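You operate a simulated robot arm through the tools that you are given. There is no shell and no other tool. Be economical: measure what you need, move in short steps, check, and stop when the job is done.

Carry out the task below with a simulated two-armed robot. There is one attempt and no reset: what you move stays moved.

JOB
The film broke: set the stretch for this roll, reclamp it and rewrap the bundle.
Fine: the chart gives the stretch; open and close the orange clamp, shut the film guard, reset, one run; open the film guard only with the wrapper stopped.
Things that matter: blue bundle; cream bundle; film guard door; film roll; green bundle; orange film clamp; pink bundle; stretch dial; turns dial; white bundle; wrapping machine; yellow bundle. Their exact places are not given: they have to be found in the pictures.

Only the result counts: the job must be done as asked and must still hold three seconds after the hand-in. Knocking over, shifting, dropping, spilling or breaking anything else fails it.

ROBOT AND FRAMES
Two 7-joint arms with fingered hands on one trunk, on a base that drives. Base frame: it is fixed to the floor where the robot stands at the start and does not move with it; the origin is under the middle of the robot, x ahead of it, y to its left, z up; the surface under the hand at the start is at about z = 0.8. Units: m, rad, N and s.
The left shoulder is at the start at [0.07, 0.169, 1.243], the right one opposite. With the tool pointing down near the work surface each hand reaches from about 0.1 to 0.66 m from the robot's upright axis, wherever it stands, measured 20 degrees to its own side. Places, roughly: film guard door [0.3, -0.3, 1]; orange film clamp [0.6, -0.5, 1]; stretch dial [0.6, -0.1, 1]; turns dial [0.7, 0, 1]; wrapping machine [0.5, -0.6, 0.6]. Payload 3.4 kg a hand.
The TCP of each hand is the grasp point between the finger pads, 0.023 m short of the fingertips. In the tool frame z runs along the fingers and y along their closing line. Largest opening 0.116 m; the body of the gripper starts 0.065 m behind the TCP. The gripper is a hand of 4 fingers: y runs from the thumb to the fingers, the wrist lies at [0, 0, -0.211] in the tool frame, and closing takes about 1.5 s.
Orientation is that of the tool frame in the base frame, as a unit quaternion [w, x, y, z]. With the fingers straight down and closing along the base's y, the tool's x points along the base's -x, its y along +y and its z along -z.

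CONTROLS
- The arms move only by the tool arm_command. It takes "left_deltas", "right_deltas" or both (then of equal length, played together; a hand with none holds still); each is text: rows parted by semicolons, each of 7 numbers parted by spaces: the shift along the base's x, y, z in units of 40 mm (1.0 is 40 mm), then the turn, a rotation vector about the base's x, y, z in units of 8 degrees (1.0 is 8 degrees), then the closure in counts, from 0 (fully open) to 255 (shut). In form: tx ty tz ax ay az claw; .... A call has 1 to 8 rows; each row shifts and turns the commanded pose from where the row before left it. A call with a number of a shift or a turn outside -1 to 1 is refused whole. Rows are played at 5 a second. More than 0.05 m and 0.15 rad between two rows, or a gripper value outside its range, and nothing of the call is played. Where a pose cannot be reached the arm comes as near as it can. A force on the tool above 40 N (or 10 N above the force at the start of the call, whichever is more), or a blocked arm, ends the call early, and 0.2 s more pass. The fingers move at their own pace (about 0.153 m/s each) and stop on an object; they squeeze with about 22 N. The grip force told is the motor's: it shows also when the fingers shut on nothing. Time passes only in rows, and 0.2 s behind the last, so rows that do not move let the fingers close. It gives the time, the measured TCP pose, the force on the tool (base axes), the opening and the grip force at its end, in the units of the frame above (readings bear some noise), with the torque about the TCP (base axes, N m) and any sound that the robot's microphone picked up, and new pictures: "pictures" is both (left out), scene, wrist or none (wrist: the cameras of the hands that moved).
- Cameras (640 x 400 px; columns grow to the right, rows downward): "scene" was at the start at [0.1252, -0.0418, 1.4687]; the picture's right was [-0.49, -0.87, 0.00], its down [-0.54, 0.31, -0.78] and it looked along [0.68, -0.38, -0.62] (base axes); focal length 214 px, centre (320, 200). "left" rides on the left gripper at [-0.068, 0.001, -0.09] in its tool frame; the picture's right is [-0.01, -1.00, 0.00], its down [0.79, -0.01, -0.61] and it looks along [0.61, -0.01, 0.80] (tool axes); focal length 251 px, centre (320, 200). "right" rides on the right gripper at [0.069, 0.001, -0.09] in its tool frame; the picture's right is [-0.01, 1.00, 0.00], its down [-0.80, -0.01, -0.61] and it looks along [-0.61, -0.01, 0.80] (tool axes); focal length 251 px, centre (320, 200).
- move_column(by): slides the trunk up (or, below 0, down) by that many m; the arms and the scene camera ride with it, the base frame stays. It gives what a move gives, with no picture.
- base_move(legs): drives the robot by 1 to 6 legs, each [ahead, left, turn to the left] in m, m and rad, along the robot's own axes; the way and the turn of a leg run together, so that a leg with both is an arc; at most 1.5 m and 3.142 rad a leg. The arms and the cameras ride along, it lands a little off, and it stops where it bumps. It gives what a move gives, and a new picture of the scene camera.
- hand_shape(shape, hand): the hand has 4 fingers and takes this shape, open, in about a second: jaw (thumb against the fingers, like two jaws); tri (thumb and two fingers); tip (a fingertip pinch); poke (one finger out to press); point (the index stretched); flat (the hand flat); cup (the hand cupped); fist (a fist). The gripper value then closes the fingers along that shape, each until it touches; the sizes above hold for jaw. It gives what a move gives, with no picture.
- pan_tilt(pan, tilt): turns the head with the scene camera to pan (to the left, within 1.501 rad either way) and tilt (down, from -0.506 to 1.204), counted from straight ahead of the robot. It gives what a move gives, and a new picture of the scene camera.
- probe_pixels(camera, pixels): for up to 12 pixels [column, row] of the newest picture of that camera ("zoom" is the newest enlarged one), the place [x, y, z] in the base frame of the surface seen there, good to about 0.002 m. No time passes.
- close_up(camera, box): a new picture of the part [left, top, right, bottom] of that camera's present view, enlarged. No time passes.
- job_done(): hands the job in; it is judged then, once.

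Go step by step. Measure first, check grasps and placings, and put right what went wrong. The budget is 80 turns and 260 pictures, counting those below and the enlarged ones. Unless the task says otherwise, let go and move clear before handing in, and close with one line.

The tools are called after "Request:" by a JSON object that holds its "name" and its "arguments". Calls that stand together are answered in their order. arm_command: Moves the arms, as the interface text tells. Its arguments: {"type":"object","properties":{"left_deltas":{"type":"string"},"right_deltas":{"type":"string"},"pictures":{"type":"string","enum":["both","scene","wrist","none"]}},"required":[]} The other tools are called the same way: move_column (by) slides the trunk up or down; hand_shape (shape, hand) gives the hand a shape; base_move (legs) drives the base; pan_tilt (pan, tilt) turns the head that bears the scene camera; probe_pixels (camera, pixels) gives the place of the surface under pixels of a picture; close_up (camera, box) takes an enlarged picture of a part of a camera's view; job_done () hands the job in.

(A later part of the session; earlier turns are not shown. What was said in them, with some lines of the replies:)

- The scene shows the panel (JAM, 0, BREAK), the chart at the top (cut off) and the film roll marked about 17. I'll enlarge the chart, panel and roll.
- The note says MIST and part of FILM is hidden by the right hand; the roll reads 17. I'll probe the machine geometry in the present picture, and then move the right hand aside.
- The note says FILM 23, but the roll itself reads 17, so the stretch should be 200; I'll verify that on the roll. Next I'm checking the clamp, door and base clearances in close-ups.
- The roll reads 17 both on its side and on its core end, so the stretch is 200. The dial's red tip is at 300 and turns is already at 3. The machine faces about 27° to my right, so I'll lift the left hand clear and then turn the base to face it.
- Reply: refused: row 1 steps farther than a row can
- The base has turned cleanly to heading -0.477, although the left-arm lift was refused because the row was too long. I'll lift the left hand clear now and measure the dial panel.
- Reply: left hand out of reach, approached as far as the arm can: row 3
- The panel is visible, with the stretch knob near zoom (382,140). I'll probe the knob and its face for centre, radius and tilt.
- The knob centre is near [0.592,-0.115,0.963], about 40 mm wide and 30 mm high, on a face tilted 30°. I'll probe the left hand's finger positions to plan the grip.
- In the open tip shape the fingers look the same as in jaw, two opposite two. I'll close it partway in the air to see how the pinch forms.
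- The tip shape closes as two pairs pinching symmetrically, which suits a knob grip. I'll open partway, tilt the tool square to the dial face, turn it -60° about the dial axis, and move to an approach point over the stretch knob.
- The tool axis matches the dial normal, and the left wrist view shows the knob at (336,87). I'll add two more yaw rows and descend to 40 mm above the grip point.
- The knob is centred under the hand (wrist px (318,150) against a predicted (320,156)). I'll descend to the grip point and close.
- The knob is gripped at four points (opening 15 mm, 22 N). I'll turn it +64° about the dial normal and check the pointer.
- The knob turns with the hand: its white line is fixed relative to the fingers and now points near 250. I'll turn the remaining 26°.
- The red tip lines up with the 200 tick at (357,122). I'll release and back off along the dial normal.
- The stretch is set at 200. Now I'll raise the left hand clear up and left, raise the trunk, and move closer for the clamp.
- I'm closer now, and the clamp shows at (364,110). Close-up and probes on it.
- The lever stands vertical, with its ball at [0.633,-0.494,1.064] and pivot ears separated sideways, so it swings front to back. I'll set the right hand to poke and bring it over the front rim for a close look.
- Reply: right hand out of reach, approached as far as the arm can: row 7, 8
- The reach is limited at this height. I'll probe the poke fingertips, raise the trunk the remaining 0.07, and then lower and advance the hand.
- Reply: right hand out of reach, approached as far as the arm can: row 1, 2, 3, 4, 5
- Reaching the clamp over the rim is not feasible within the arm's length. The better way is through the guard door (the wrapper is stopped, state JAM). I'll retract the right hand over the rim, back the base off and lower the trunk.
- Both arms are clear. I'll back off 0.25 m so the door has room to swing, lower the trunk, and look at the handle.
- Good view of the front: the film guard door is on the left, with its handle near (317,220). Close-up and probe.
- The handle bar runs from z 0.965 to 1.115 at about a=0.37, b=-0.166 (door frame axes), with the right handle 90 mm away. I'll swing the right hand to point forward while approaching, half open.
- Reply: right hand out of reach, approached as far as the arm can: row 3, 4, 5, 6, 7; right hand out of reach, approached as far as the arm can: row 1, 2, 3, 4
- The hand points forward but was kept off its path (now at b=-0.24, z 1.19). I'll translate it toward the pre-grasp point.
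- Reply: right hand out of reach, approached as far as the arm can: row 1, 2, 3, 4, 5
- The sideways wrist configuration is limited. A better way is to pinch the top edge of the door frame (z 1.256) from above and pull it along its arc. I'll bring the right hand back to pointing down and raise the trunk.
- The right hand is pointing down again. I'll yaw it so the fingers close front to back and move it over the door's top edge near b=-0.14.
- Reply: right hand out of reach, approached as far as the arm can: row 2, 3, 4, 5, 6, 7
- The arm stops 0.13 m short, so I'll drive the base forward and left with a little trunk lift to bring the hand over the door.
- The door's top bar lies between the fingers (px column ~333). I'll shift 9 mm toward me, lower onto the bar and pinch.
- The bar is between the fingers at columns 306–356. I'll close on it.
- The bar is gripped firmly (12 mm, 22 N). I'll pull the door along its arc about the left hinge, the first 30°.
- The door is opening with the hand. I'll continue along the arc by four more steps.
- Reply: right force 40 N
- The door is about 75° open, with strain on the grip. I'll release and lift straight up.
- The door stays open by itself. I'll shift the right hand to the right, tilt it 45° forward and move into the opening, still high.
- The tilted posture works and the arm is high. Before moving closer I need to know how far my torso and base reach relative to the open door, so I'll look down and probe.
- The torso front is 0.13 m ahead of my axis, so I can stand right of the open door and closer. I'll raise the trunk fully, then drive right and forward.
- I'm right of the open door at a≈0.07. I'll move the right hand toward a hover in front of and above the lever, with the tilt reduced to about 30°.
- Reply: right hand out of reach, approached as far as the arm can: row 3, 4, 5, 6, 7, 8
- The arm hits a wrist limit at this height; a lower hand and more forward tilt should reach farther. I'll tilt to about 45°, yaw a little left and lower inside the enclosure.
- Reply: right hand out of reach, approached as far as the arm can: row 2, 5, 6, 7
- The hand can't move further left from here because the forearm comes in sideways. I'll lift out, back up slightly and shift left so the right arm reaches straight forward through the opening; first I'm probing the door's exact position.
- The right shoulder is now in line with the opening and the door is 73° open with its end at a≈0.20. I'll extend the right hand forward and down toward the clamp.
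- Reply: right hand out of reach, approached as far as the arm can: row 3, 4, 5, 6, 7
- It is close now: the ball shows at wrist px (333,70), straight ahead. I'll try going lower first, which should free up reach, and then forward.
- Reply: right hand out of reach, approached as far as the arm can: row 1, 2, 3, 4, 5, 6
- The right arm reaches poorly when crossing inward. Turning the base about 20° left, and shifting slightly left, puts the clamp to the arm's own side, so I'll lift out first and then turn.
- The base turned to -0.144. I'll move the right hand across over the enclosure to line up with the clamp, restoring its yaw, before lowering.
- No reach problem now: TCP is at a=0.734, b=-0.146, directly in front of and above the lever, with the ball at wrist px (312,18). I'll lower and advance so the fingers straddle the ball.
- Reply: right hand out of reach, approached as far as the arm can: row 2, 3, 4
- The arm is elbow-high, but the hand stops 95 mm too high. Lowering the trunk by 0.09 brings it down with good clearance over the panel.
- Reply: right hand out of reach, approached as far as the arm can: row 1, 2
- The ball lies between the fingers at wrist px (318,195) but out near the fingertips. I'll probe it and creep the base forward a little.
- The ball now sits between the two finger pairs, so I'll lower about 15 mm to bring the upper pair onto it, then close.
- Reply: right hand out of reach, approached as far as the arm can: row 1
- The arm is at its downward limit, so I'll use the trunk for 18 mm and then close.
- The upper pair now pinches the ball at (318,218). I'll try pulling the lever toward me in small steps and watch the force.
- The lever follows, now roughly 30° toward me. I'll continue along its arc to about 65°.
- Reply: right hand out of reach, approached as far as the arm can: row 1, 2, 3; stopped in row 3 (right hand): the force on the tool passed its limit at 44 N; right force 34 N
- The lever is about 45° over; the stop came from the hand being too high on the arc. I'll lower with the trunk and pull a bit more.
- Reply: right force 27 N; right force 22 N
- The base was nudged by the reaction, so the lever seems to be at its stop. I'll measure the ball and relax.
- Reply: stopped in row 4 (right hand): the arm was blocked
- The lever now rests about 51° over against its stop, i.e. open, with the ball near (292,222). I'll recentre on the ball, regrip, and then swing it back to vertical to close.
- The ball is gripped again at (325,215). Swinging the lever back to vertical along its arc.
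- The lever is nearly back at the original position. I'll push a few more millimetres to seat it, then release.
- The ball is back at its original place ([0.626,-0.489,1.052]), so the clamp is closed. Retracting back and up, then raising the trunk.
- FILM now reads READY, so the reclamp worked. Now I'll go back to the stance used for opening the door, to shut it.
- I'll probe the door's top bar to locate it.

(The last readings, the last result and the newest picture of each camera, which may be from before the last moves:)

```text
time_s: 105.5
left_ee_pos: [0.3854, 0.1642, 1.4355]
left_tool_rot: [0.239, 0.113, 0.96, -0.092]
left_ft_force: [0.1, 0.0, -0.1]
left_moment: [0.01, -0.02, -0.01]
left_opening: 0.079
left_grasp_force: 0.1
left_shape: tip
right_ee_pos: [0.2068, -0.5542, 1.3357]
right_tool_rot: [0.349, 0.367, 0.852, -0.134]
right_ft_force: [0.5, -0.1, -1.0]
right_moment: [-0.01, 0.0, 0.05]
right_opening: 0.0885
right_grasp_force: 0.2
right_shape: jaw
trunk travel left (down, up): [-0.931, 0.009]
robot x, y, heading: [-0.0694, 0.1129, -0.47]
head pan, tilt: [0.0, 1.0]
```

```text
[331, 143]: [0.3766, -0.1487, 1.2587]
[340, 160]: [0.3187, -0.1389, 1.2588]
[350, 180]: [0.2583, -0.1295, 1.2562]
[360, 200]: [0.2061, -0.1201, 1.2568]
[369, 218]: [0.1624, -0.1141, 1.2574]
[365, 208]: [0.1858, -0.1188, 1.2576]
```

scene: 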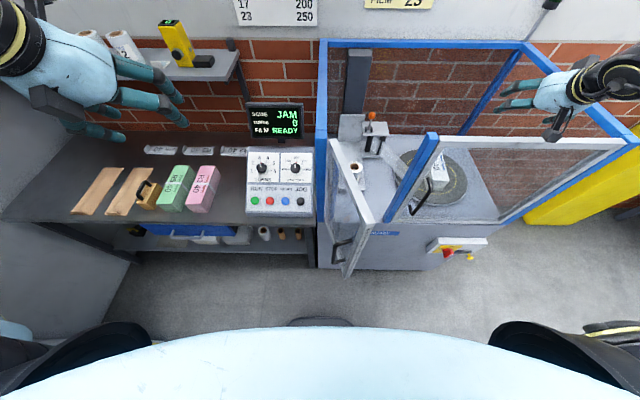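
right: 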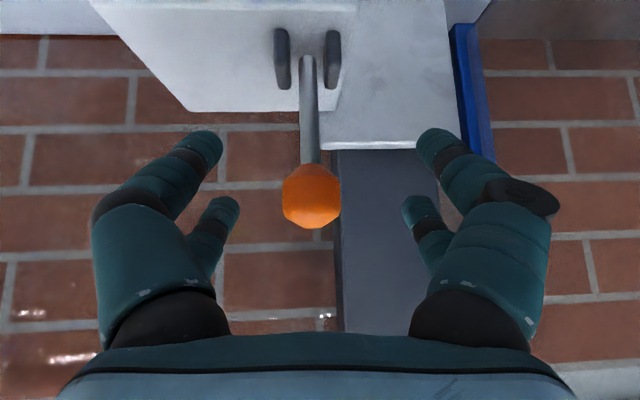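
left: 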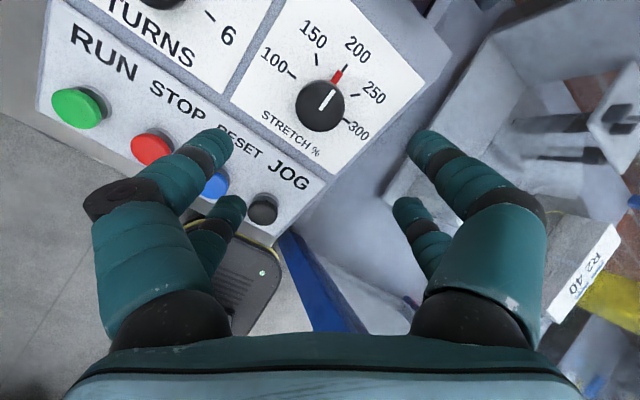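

The door is at about 72°, with a grip point at [0.206,-0.120,1.257]. I'll bring the right hand upright, yaw it across the bar and move above that point.

Request:
{"name": "arm_command", "arguments": {"right_deltas": "0 0.98 0 0.659 0.637 0 60;0 0.98 0 0.659 0.637 0 60;0 0.98 0 0.659 0.637 0 60;0 0.98 0 0.659 0.637 0 60;0 0.98 0 0.659 0.637 0 60;0 0.98 0 0.659 0.637 0 60", "pictures": "none"}}

Request:
{"name": "arm_command", "arguments": {"right_deltas": "0 0.98 0 0 0 0.925 60;0 0.98 0 0 0 0.925 60;0 0.98 0 0 0 0.925 60;0 0.98 0 0 0 0.925 60;0 0.98 0 0 0 0.925 60;0 0 0 0 0 0 60", "pictures": "wrist"}}

```text
time_s: 107.0
left_ee_pos: [0.3857, 0.1646, 1.4347]
left_tool_rot: [0.237, 0.112, 0.961, -0.092]
left_ft_force: [0.7, 0.5, 0.0]
left_moment: [-0.02, 0.0, -0.03]
left_opening: 0.0787
left_grasp_force: 0.2
left_shape: tip
right_ee_pos: [0.2108, -0.3139, 1.3365]
right_tool_rot: [0.002, 0.4, 0.916, 0.01]
right_ft_force: [-0.6, 0.0, -0.1]
right_moment: [0.01, 0.02, -0.03]
right_opening: 0.0885
right_grasp_force: 0.1
right_shape: jaw
trunk travel left (down, up): [-0.931, 0.009]
robot x, y, heading: [-0.0698, 0.1125, -0.472]
head pan, tilt: [0.0, 1.0]
```

```text
time_s: 108.3
left_ee_pos: [0.3855, 0.1644, 1.4368]
left_tool_rot: [0.239, 0.114, 0.96, -0.092]
left_ft_force: [-1.3, 0.1, -0.9]
left_moment: [0.02, -0.01, 0.01]
left_opening: 0.079
left_grasp_force: 0.1
left_shape: tip
right_ee_pos: [0.2052, -0.1198, 1.3385]
right_tool_rot: [0.0, 0.088, 0.996, 0.01]
right_ft_force: [-0.9, 0.0, -0.2]
right_moment: [-0.02, -0.02, -0.03]
right_opening: 0.0883
right_grasp_force: 0.1
right_shape: jaw
trunk travel left (down, up): [-0.931, 0.009]
robot x, y, heading: [-0.07, 0.1149, -0.477]
head pan, tilt: [0.0, 1.0]
```

right: 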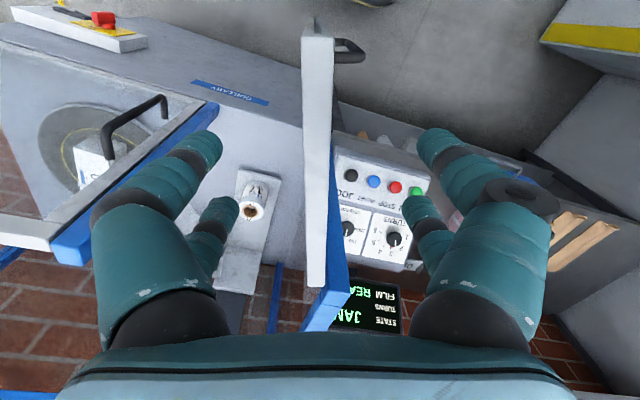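

The bar is centred between the fingers (column ~317). Lowering and gripping.

Request:
{"name": "arm_command", "arguments": {"right_deltas": "0 0 -0.9 0 0 0 60;0 0 -0.9 0 0 0 60;0 0 -0.2 0 0 0 60;0 0 0 0 0 0 255;0 0 0 0 0 0 255;0 0 0 0 0 0 255;0 0 0 0 0 0 255;0 0 0 0 0 0 255", "pictures": "none"}}

```text
time_s: 110.2
left_ee_pos: [0.3842, 0.1645, 1.4364]
left_tool_rot: [0.238, 0.113, 0.96, -0.092]
left_ft_force: [-0.5, 0.6, -0.3]
left_moment: [0.0, 0.0, -0.01]
left_opening: 0.0789
left_grasp_force: 0.0
left_shape: tip
right_ee_pos: [0.2058, -0.1207, 1.2571]
right_tool_rot: [0.0, 0.088, 0.996, 0.01]
right_ft_force: [-2.2, 0.5, -4.6]
right_moment: [-0.01, 0.02, 0.0]
right_opening: 0.0146
right_grasp_force: 21.9
right_shape: jaw
trunk travel left (down, up): [-0.931, 0.009]
robot x, y, heading: [-0.0703, 0.1136, -0.475]
head pan, tilt: [0.0, 1.0]
```

The door bar is gripped. I'll swing it closed along the fitted arc (hinge at a=0.427, b=0.05, radius 0.198), first six steps.

Request:
{"name": "arm_command", "arguments": {"right_deltas": "-0.06 -0.62 0 0 0 0.896 255;0.017 -0.612 0 0 0 0.896 255;0.094 -0.615 0 0 0 0.896 255;0.171 -0.599 0 0 0 0.896 255;0.243 -0.568 0 0 0 0.896 255;0.312 -0.534 0 0 0 0.896 255", "pictures": "none"}}

Request:
{"name": "arm_command", "arguments": {"right_deltas": "0.377 -0.494 0 0 0 0.896 255;0.438 -0.442 0 0 0 0.896 255;0.484 -0.381 0 0 0 0.896 255;0.531 -0.318 0 0 0 0.896 255;0 0 0 0 0 0 255", "pictures": "both"}}

```text
time_s: 111.5
left_ee_pos: [0.3872, 0.1667, 1.4339]
left_tool_rot: [0.238, 0.113, 0.96, -0.093]
left_ft_force: [-0.2, -0.2, 0.1]
left_moment: [0.02, -0.04, -0.01]
left_opening: 0.0791
left_grasp_force: 0.0
left_shape: tip
right_ee_pos: [0.2405, -0.261, 1.2561]
right_tool_rot: [-0.004, -0.284, 0.959, 0.009]
right_ft_force: [4.7, 4.9, -1.5]
right_moment: [0.08, -0.08, 0.17]
right_opening: 0.0147
right_grasp_force: 21.8
right_shape: jaw
trunk travel left (down, up): [-0.931, 0.009]
robot x, y, heading: [-0.0726, 0.1136, -0.473]
head pan, tilt: [0.0, 1.0]
```

```text
time_s: 112.8
left_ee_pos: [0.3882, 0.1698, 1.4333]
left_tool_rot: [0.237, 0.113, 0.96, -0.094]
left_ft_force: [0.5, 0.6, -0.9]
left_moment: [0.0, 0.04, 0.0]
left_opening: 0.0792
left_grasp_force: 0.0
left_shape: tip
right_ee_pos: [0.314, -0.323, 1.2576]
right_tool_rot: [-0.009, -0.514, 0.858, 0.01]
right_ft_force: [1.9, 26.8, -22.1]
right_moment: [0.45, -0.01, -0.12]
right_opening: 0.0128
right_grasp_force: 22.0
right_shape: jaw
trunk travel left (down, up): [-0.931, 0.009]
robot x, y, heading: [-0.077, 0.1155, -0.471]
head pan, tilt: [0.0, 1.0]
```

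scene: 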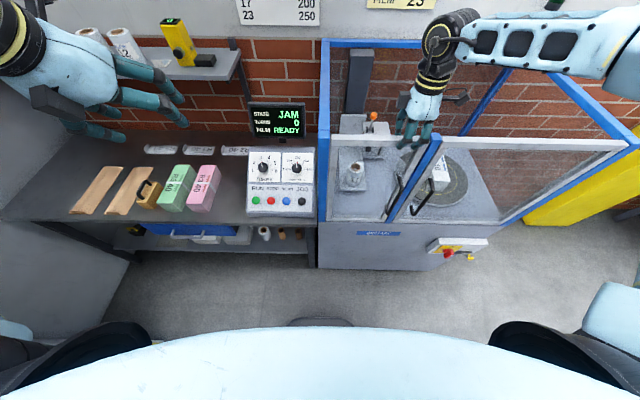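
right: 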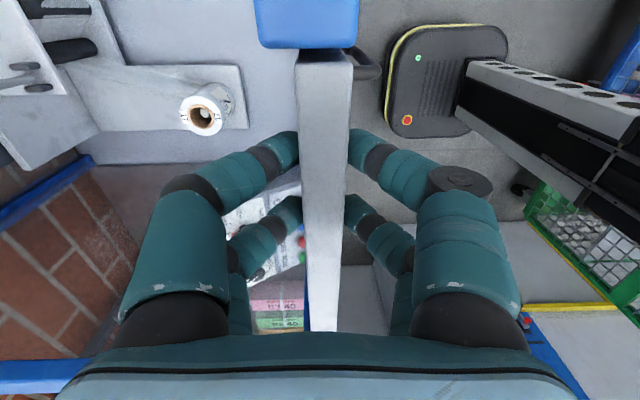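

The door is back flush with the post as at the start (a=0.428). A small extra push, then release and lift.

Request:
{"name": "arm_command", "arguments": {"right_deltas": "0.1 -0.05 0 0 0 0 255;0 0 0 0 0 0 255;0 0 0 0 0 0 60;0 0 0 0 0 0 60;0 0 0 0 0 0 60;0 0 0.9 0 0 0 60;0 0 0.9 0 0 0 60;-0.5 0.2 0.5 0 0 0 60", "pictures": "both"}}

Request:
{"name": "close_up", "arguments": {"camera": "scene", "box": [230, 90, 470, 260]}}

Request:
{"name": "probe_pixels", "arguments": {"camera": "scene", "pixels": [[345, 141], [375, 141], [390, 141], [405, 141], [430, 140], [470, 146], [530, 146]]}}

```text
time_s: 114.5
left_ee_pos: [0.3832, 0.1661, 1.4363]
left_tool_rot: [0.239, 0.112, 0.96, -0.093]
left_ft_force: [-0.3, 0.5, 0.2]
left_moment: [0.0, -0.04, -0.02]
left_opening: 0.0791
left_grasp_force: 0.1
left_shape: tip
right_ee_pos: [0.2924, -0.3218, 1.3505]
right_tool_rot: [-0.006, -0.512, 0.859, 0.008]
right_ft_force: [-0.8, 0.4, 0.4]
right_moment: [-0.01, 0.0, 0.03]
right_opening: 0.0886
right_grasp_force: 0.0
right_shape: jaw
trunk travel left (down, up): [-0.931, 0.009]
robot x, y, heading: [-0.0716, 0.112, -0.472]
head pan, tilt: [0.0, 1.0]
```

scene: 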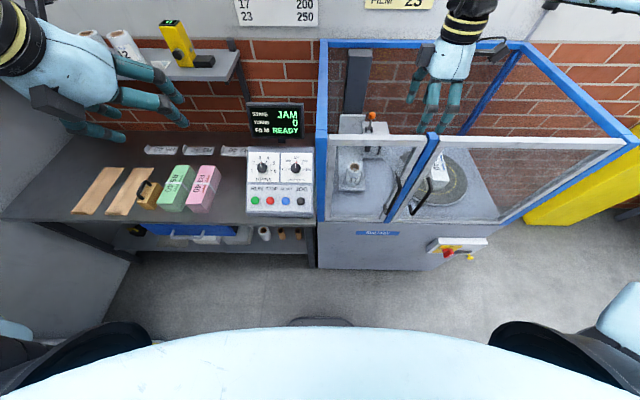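
right: 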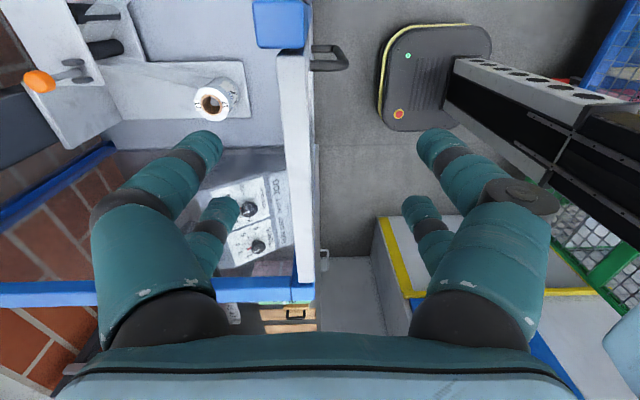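

```text
2.35 times, centred on (350, 175) of scene
```

zoom: 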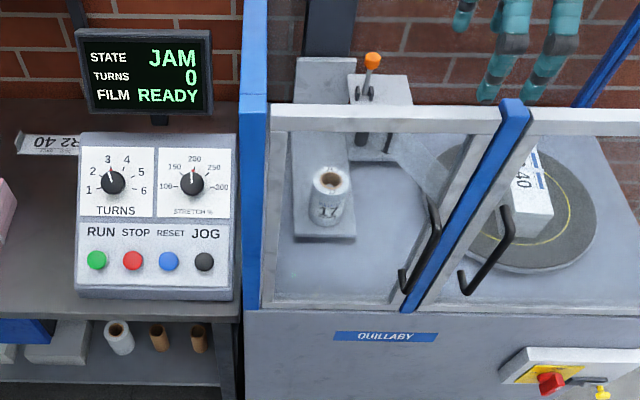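

```text
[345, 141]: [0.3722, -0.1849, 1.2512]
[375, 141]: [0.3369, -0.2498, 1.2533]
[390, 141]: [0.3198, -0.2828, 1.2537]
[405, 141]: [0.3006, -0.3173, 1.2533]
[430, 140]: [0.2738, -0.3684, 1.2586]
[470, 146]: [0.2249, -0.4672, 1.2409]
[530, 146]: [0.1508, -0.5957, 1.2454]
```

The door is shut flush (all top points at a≈0.414), FILM is READY and the dials show 3 and 200. Next I'll move the right hand away, lower the trunk, and set the left hand to poke for RESET.

Request:
{"name": "arm_command", "arguments": {"right_deltas": "-0.88 0.46 0 0 0 0 60;-0.88 0.46 0 0 0 0 60;-0.88 0.46 0 0 0 0 60;-0.88 0.46 0 0 0 0 60;-0.88 0.46 0 0 0 0 60", "pictures": "none"}}

Request:
{"name": "move_column", "arguments": {"by": -0.18}}

Request:
{"name": "hand_shape", "arguments": {"hand": "left", "shape": "poke"}}

Request:
{"name": "arm_command", "arguments": {"left_deltas": "0.6 -0.6 -0.5 0 0 0 0;0.6 -0.6 -0.5 0 0 0 0;0.6 -0.6 -0.5 0 0 0 0;0 0 0 0 0 0 0", "pictures": "both"}}

```text
time_s: 115.8
left_ee_pos: [0.3818, 0.1662, 1.4365]
left_tool_rot: [0.239, 0.113, 0.96, -0.092]
left_ft_force: [-1.0, 0.4, -0.3]
left_moment: [-0.02, 0.04, 0.02]
left_opening: 0.079
left_grasp_force: 0.0
left_shape: tip
right_ee_pos: [0.116, -0.2295, 1.3504]
right_tool_rot: [-0.005, -0.512, 0.859, 0.008]
right_ft_force: [0.4, -0.3, 0.4]
right_moment: [0.0, 0.01, 0.02]
right_opening: 0.0885
right_grasp_force: 0.0
right_shape: jaw
trunk travel left (down, up): [-0.931, 0.009]
robot x, y, heading: [-0.072, 0.1135, -0.473]
head pan, tilt: [0.0, 1.0]
```

```text
time_s: 117.8
left_ee_pos: [0.3849, 0.1649, 1.2558]
left_tool_rot: [0.238, 0.114, 0.96, -0.093]
left_ft_force: [-0.9, 0.3, -0.9]
left_moment: [-0.02, 0.0, 0.03]
left_opening: 0.0788
left_grasp_force: 0.1
left_shape: tip
right_ee_pos: [0.1196, -0.2304, 1.1683]
right_tool_rot: [-0.007, -0.512, 0.859, 0.008]
right_ft_force: [1.5, 0.0, 0.6]
right_moment: [0.01, 0.04, 0.03]
right_opening: 0.0886
right_grasp_force: 0.1
right_shape: jaw
trunk travel left (down, up): [-0.751, 0.189]
robot x, y, heading: [-0.0728, 0.1142, -0.471]
head pan, tilt: [0.0, 1.0]
```

```text
time_s: 118.7
left_ee_pos: [0.3845, 0.1644, 1.256]
left_tool_rot: [0.239, 0.113, 0.96, -0.092]
left_ft_force: [0.6, 0.3, 0.2]
left_moment: [0.04, 0.01, 0.0]
left_opening: 0.0
left_grasp_force: 0.0
left_shape: poke
right_ee_pos: [0.1187, -0.2304, 1.1692]
right_tool_rot: [-0.006, -0.512, 0.859, 0.008]
right_ft_force: [0.3, -0.4, -0.8]
right_moment: [0.03, 0.04, 0.0]
right_opening: 0.0884
right_grasp_force: 0.0
right_shape: jaw
trunk travel left (down, up): [-0.751, 0.189]
robot x, y, heading: [-0.076, 0.1136, -0.468]
head pan, tilt: [0.0, 1.0]
```

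```text
time_s: 119.7
left_ee_pos: [0.4572, 0.0933, 1.1958]
left_tool_rot: [0.238, 0.114, 0.96, -0.092]
left_ft_force: [-0.1, 0.4, -0.6]
left_moment: [0.01, -0.02, 0.0]
left_opening: 0.0
left_grasp_force: 0.1
left_shape: poke
right_ee_pos: [0.1184, -0.2313, 1.1693]
right_tool_rot: [-0.006, -0.512, 0.859, 0.008]
right_ft_force: [-0.7, 0.0, 0.1]
right_moment: [-0.01, 0.03, 0.01]
right_opening: 0.0884
right_grasp_force: 0.1
right_shape: jaw
trunk travel left (down, up): [-0.751, 0.189]
robot x, y, heading: [-0.0723, 0.1154, -0.475]
head pan, tilt: [0.0, 1.0]
```

scene: 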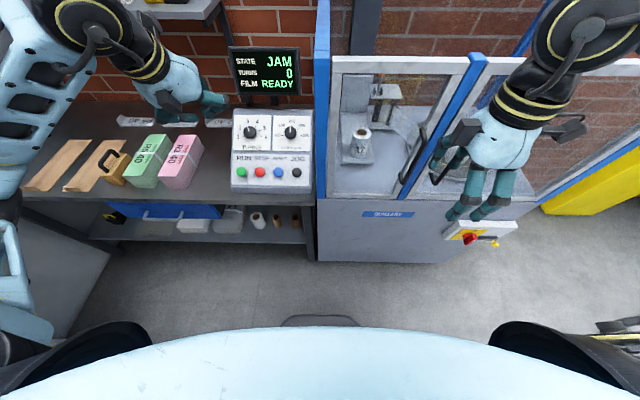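
left: 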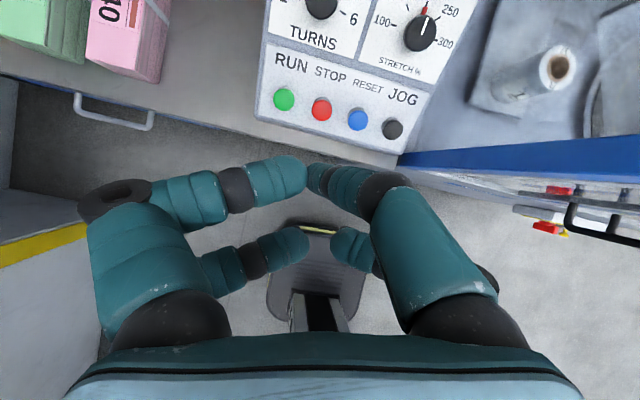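

The extended finger comes from the right side, with its tip near (314,178). Probing it.

Request:
{"name": "probe_pixels", "arguments": {"camera": "left", "pixels": [[312, 176], [316, 180], [325, 178], [298, 170], [345, 175], [357, 118], [283, 99]]}}

Request:
{"name": "close_up", "arguments": {"camera": "left", "box": [240, 130, 400, 250]}}

Request:
{"name": "close_up", "arguments": {"camera": "scene", "box": [130, 40, 320, 200]}}

```text
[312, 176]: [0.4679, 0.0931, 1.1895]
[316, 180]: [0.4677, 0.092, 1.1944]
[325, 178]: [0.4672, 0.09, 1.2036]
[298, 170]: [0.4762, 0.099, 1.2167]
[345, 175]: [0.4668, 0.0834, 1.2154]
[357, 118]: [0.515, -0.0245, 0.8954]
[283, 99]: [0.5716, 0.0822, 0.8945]
```

```text
3.33 times, centred on (320, 190) of left
```

zoom: 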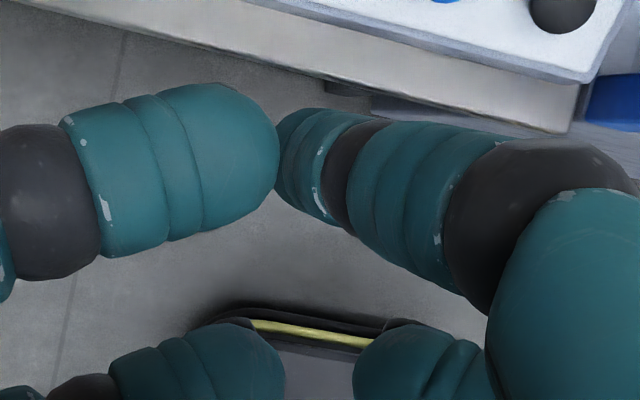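

```text
2.50 times, centred on (225, 120) of scene
```

zoom: 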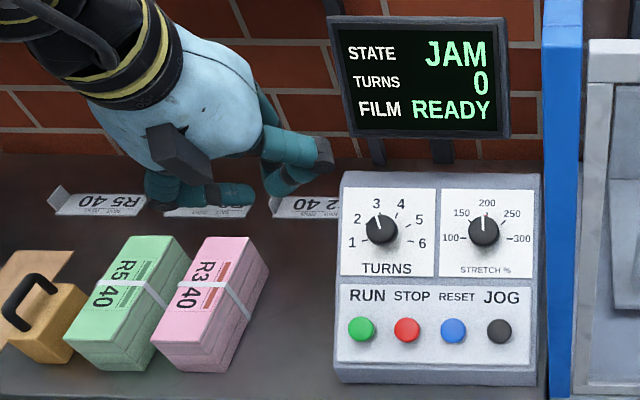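

The poke tip sits practically on the TCP axis. I'll move to a hover above the blue RESET button ([0.508,-0.031,0.895]) and check alignment.

Request:
{"name": "arm_command", "arguments": {"left_deltas": "0.083 -0.45 -0.97 0 0 0 0;0.083 -0.45 -0.97 0 0 0 0;0.083 -0.45 -0.97 0 0 0 0;0.083 -0.45 -0.97 0 0 0 0;0.083 -0.45 -0.97 0 0 0 0;0.083 -0.45 -0.97 0 0 0 0;0 0 0 0 0 0 0", "pictures": "both"}}

Request:
{"name": "close_up", "arguments": {"camera": "scene", "box": [200, 90, 330, 210]}}

Request:
{"name": "close_up", "arguments": {"camera": "left", "box": [220, 80, 420, 230]}}

```text
time_s: 121.2
left_ee_pos: [0.4754, -0.014, 0.9611]
left_tool_rot: [0.239, 0.113, 0.96, -0.092]
left_ft_force: [0.2, 0.2, 0.6]
left_moment: [-0.01, 0.0, -0.01]
left_opening: 0.0
left_grasp_force: 0.0
left_shape: poke
right_ee_pos: [0.1183, -0.2302, 1.1679]
right_tool_rot: [-0.006, -0.513, 0.859, 0.009]
right_ft_force: [-1.5, 0.3, -0.1]
right_moment: [-0.02, 0.02, 0.02]
right_opening: 0.0884
right_grasp_force: 0.1
right_shape: jaw
trunk travel left (down, up): [-0.751, 0.189]
robot x, y, heading: [-0.0772, 0.1153, -0.47]
head pan, tilt: [0.0, 1.0]
```

scene: 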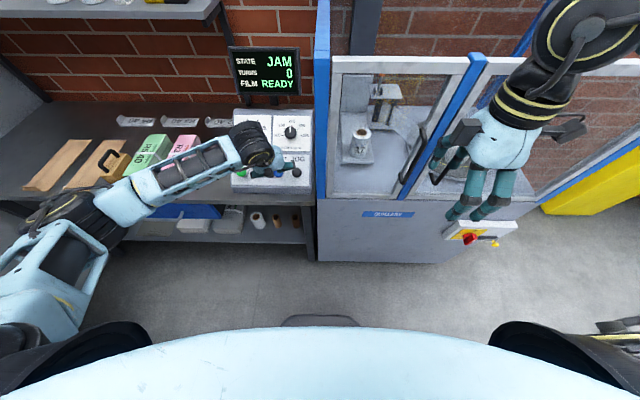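
left: 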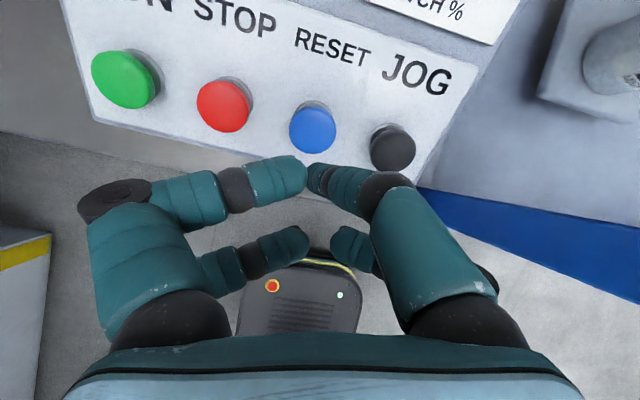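

```text
3.33 times, centred on (265, 150) of scene
```

zoom: 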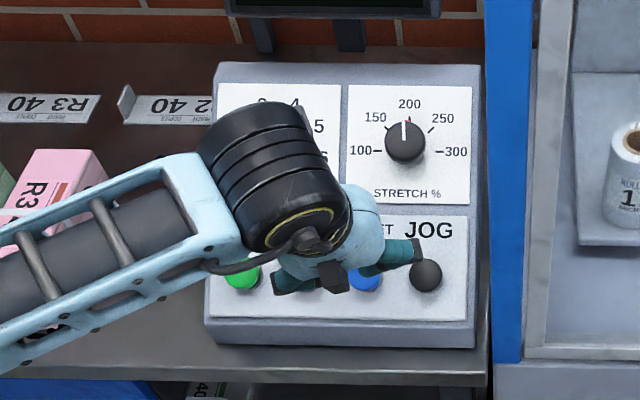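

```text
2.67 times, centred on (320, 155) of left
```

zoom: 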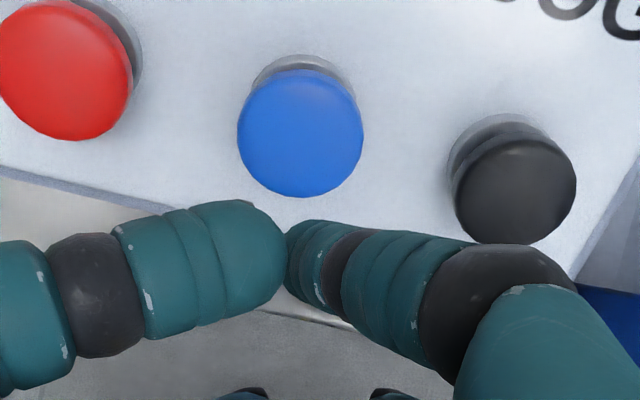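

RESET (312,130) lies right on the poke axis. I'll advance along the tool axis and press gently.

Request:
{"name": "arm_command", "arguments": {"left_deltas": "0.252 -0.133 -0.499 0 0 0 0;0.252 -0.133 -0.499 0 0 0 0;0.066 -0.035 -0.13 0 0 0 0;0.066 -0.035 -0.13 0 0 0 0;0.066 -0.035 -0.13 0 0 0 0", "pictures": "both"}}

Request:
{"name": "close_up", "arguments": {"camera": "scene", "box": [200, 40, 330, 210]}}

```text
time_s: 122.5
left_ee_pos: [0.4999, -0.03, 0.9125]
left_tool_rot: [0.242, 0.113, 0.959, -0.094]
left_ft_force: [-7.4, 5.5, 21.0]
left_moment: [-0.04, -0.18, 0.01]
left_opening: 0.0001
left_grasp_force: 0.0
left_shape: poke
right_ee_pos: [0.1137, -0.2279, 1.1708]
right_tool_rot: [-0.004, -0.511, 0.859, 0.005]
right_ft_force: [-0.1, -0.3, -0.1]
right_moment: [-0.03, 0.01, -0.03]
right_opening: 0.0887
right_grasp_force: 0.1
right_shape: jaw
trunk travel left (down, up): [-0.751, 0.189]
robot x, y, heading: [-0.0753, 0.115, -0.477]
head pan, tilt: [0.0, 1.0]
heard: click
```

scene: 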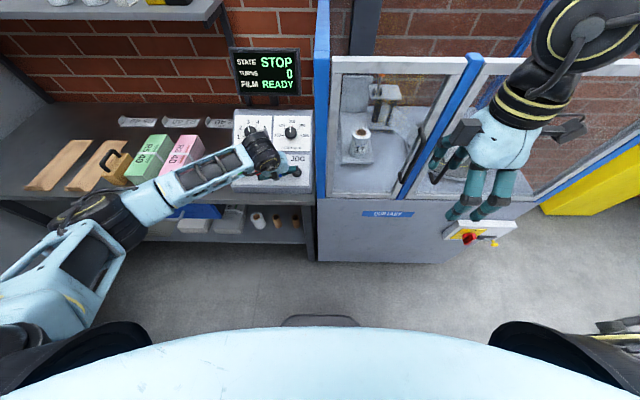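
left: 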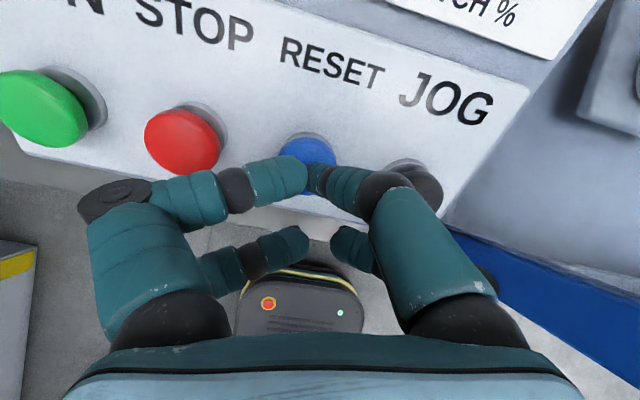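

```text
2.35 times, centred on (265, 125) of scene
```

zoom: 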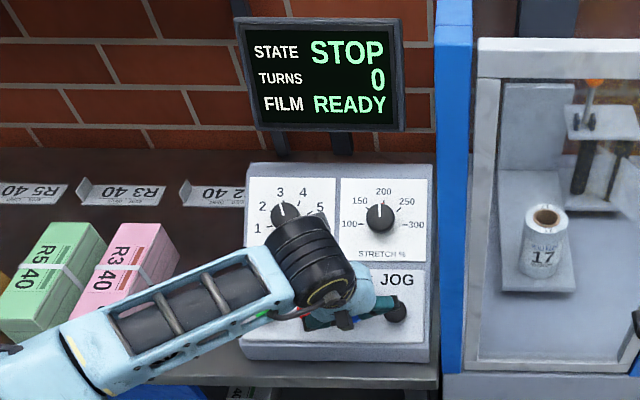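

STATE now reads STOP with FILM READY after the click. I'll back off and move over to the green RUN button.

Request:
{"name": "arm_command", "arguments": {"left_deltas": "-0.33 0.174 0.65 0 0 0 0;-0.33 0.174 0.65 0 0 0 0;0.372 0.698 0 0 0 0 0;0.372 0.698 0 0 0 0 0;0.372 0.698 0 0 0 0 0;0.372 0.698 0 0 0 0 0;0 0 0 0 0 0 0", "pictures": "wrist"}}

```text
time_s: 124.0
left_ee_pos: [0.5381, 0.0941, 0.9585]
left_tool_rot: [0.238, 0.113, 0.96, -0.092]
left_ft_force: [0.3, 0.9, 0.0]
left_moment: [0.01, 0.0, 0.02]
left_opening: 0.0
left_grasp_force: 0.1
left_shape: poke
right_ee_pos: [0.1208, -0.2312, 1.1682]
right_tool_rot: [-0.006, -0.512, 0.859, 0.009]
right_ft_force: [0.1, -0.3, -0.6]
right_moment: [0.03, -0.02, 0.02]
right_opening: 0.0887
right_grasp_force: 0.1
right_shape: jaw
trunk travel left (down, up): [-0.751, 0.189]
robot x, y, heading: [-0.0681, 0.1111, -0.476]
head pan, tilt: [0.0, 1.0]
```

left: 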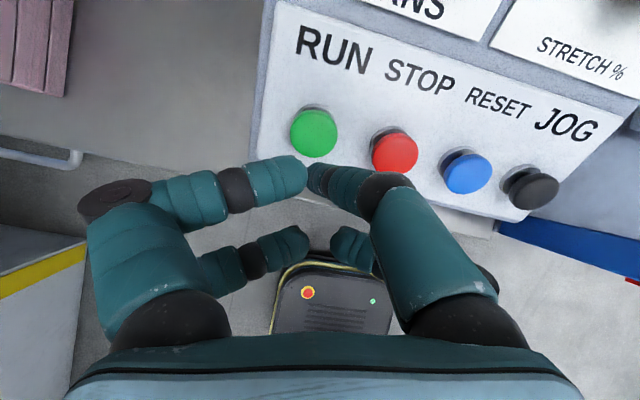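

RUN sits at (314,132), the same alignment as RESET had. One press, then back off.

Request:
{"name": "arm_command", "arguments": {"left_deltas": "0.252 -0.133 -0.499 0 0 0 0;0.252 -0.133 -0.499 0 0 0 0;0.066 -0.035 -0.13 0 0 0 0;0.066 -0.035 -0.13 0 0 0 0;0.066 -0.035 -0.13 0 0 0 0;-0.33 0.174 0.65 0 0 0 0;-0.33 0.174 0.65 0 0 0 0", "pictures": "scene"}}

Request:
{"name": "close_up", "arguments": {"camera": "scene", "box": [200, 40, 520, 240]}}

```text
time_s: 125.7
left_ee_pos: [0.5379, 0.0954, 0.9563]
left_tool_rot: [0.24, 0.113, 0.96, -0.092]
left_ft_force: [-0.3, 0.1, 0.1]
left_moment: [0.01, 0.0, -0.01]
left_opening: 0.0002
left_grasp_force: 0.1
left_shape: poke
right_ee_pos: [0.1164, -0.2306, 1.1702]
right_tool_rot: [-0.005, -0.512, 0.859, 0.006]
right_ft_force: [-0.5, 0.1, -0.5]
right_moment: [0.0, 0.0, -0.02]
right_opening: 0.0884
right_grasp_force: 0.2
right_shape: jaw
trunk travel left (down, up): [-0.751, 0.189]
robot x, y, heading: [-0.0725, 0.1151, -0.47]
head pan, tilt: [0.0, 1.0]
heard: click
```

scene: 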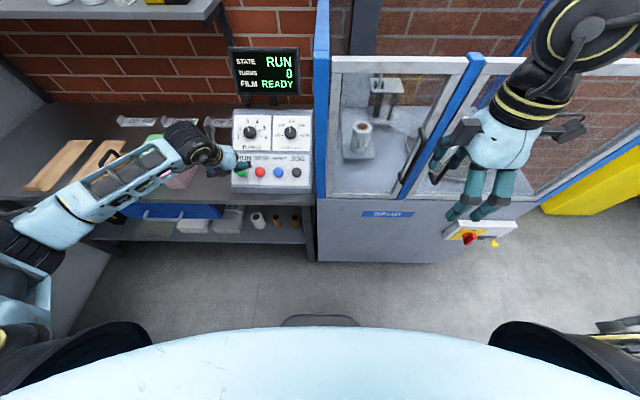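

```text
2.00 times, centred on (360, 140) of scene
```

zoom: 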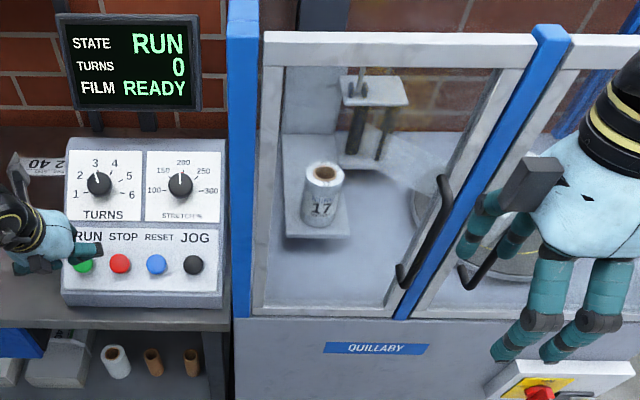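

STATE reads RUN. I'll move the left hand clear, up and back, while waiting for the turns to complete.

Request:
{"name": "arm_command", "arguments": {"left_deltas": "-0.3 0.2 0.8 0 0 0 0;-0.3 0.2 0.8 0 0 0 0;-0.3 0.2 0.8 0 0 0 0;-0.3 0.2 0.8 0 0 0 0;0 0 0 0 0 0 0;0 0 0 0 0 0 0;0 0 0 0 0 0 0;0 0 0 0 0 0 0", "pictures": "none"}}

Request:
{"name": "arm_command", "arguments": {"left_deltas": "0 0 0 0 0 0 0;0 0 0 0 0 0 0;0 0 0 0 0 0 0;0 0 0 0 0 0 0;0 0 0 0 0 0 0;0 0 0 0 0 0 0;0 0 0 0 0 0 0;0 0 0 0 0 0 0", "pictures": "none"}}

Request:
{"name": "arm_command", "arguments": {"left_deltas": "0 0 0 0 0 0 0;0 0 0 0 0 0 0;0 0 0 0 0 0 0;0 0 0 0 0 0 0;0 0 0 0 0 0 0;0 0 0 0 0 0 0;0 0 0 0 0 0 0;0 0 0 0 0 0 0", "pictures": "scene"}}

Request:
{"name": "close_up", "arguments": {"camera": "scene", "box": [200, 40, 520, 240]}}

```text
time_s: 127.5
left_ee_pos: [0.494, 0.1285, 1.0824]
left_tool_rot: [0.238, 0.112, 0.96, -0.091]
left_ft_force: [-0.7, 0.1, -0.3]
left_moment: [-0.01, 0.02, 0.01]
left_opening: 0.0
left_grasp_force: 0.0
left_shape: poke
right_ee_pos: [0.1192, -0.231, 1.1686]
right_tool_rot: [-0.006, -0.513, 0.859, 0.009]
right_ft_force: [0.2, -0.4, 1.1]
right_moment: [0.0, -0.03, 0.03]
right_opening: 0.0883
right_grasp_force: 0.1
right_shape: jaw
trunk travel left (down, up): [-0.751, 0.189]
robot x, y, heading: [-0.0743, 0.1121, -0.476]
head pan, tilt: [0.0, 1.0]
```

```text
time_s: 129.2
left_ee_pos: [0.4941, 0.1276, 1.0826]
left_tool_rot: [0.239, 0.113, 0.96, -0.092]
left_ft_force: [0.0, -0.2, 0.5]
left_moment: [0.01, -0.01, 0.01]
left_opening: 0.0
left_grasp_force: 0.0
left_shape: poke
right_ee_pos: [0.1195, -0.231, 1.1691]
right_tool_rot: [-0.006, -0.512, 0.859, 0.009]
right_ft_force: [-0.4, -0.4, 0.0]
right_moment: [-0.03, -0.01, 0.02]
right_opening: 0.0886
right_grasp_force: 0.0
right_shape: jaw
trunk travel left (down, up): [-0.751, 0.189]
robot x, y, heading: [-0.0721, 0.1156, -0.476]
head pan, tilt: [0.0, 1.0]
```

```text
time_s: 131.1
left_ee_pos: [0.4931, 0.1271, 1.0824]
left_tool_rot: [0.238, 0.113, 0.96, -0.091]
left_ft_force: [0.1, 0.2, -0.3]
left_moment: [0.0, 0.01, 0.01]
left_opening: 0.0
left_grasp_force: 0.0
left_shape: poke
right_ee_pos: [0.1198, -0.2312, 1.1693]
right_tool_rot: [-0.006, -0.512, 0.859, 0.008]
right_ft_force: [-0.4, 0.1, -0.4]
right_moment: [0.0, -0.02, 0.01]
right_opening: 0.0887
right_grasp_force: 0.1
right_shape: jaw
trunk travel left (down, up): [-0.751, 0.189]
robot x, y, heading: [-0.0702, 0.1186, -0.472]
head pan, tilt: [0.0, 1.0]
```

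scene: 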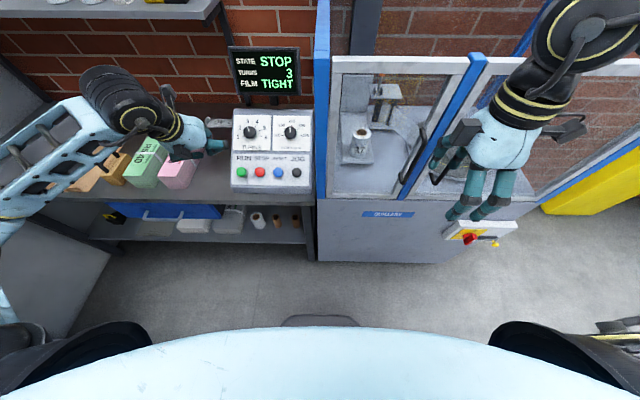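

```text
2.00 times, centred on (360, 140) of scene
```

zoom: 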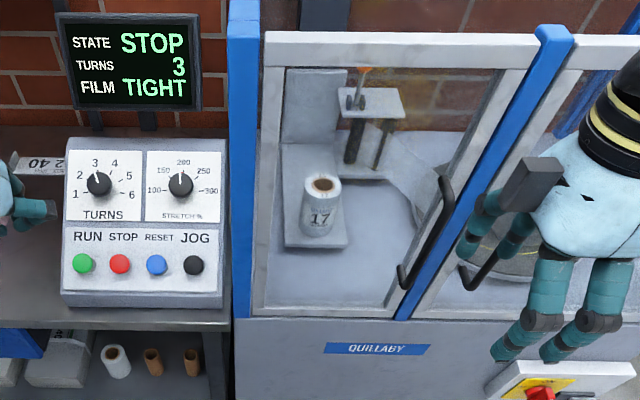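

The display reads STOP, TURNS 3, FILM TIGHT: the run is complete, the guard is shut and both hands are clear, so I'm handing in.

Request:
{"name": "job_done", "arguments": {}}

```text
The job is handed in.
```

The bundle is rewrapped: stretch is set to 200 % for the 17-micron roll, the orange clamp was opened and closed, the guard is shut, and after a reset one run finished at 3 turns with FILM TIGHT.
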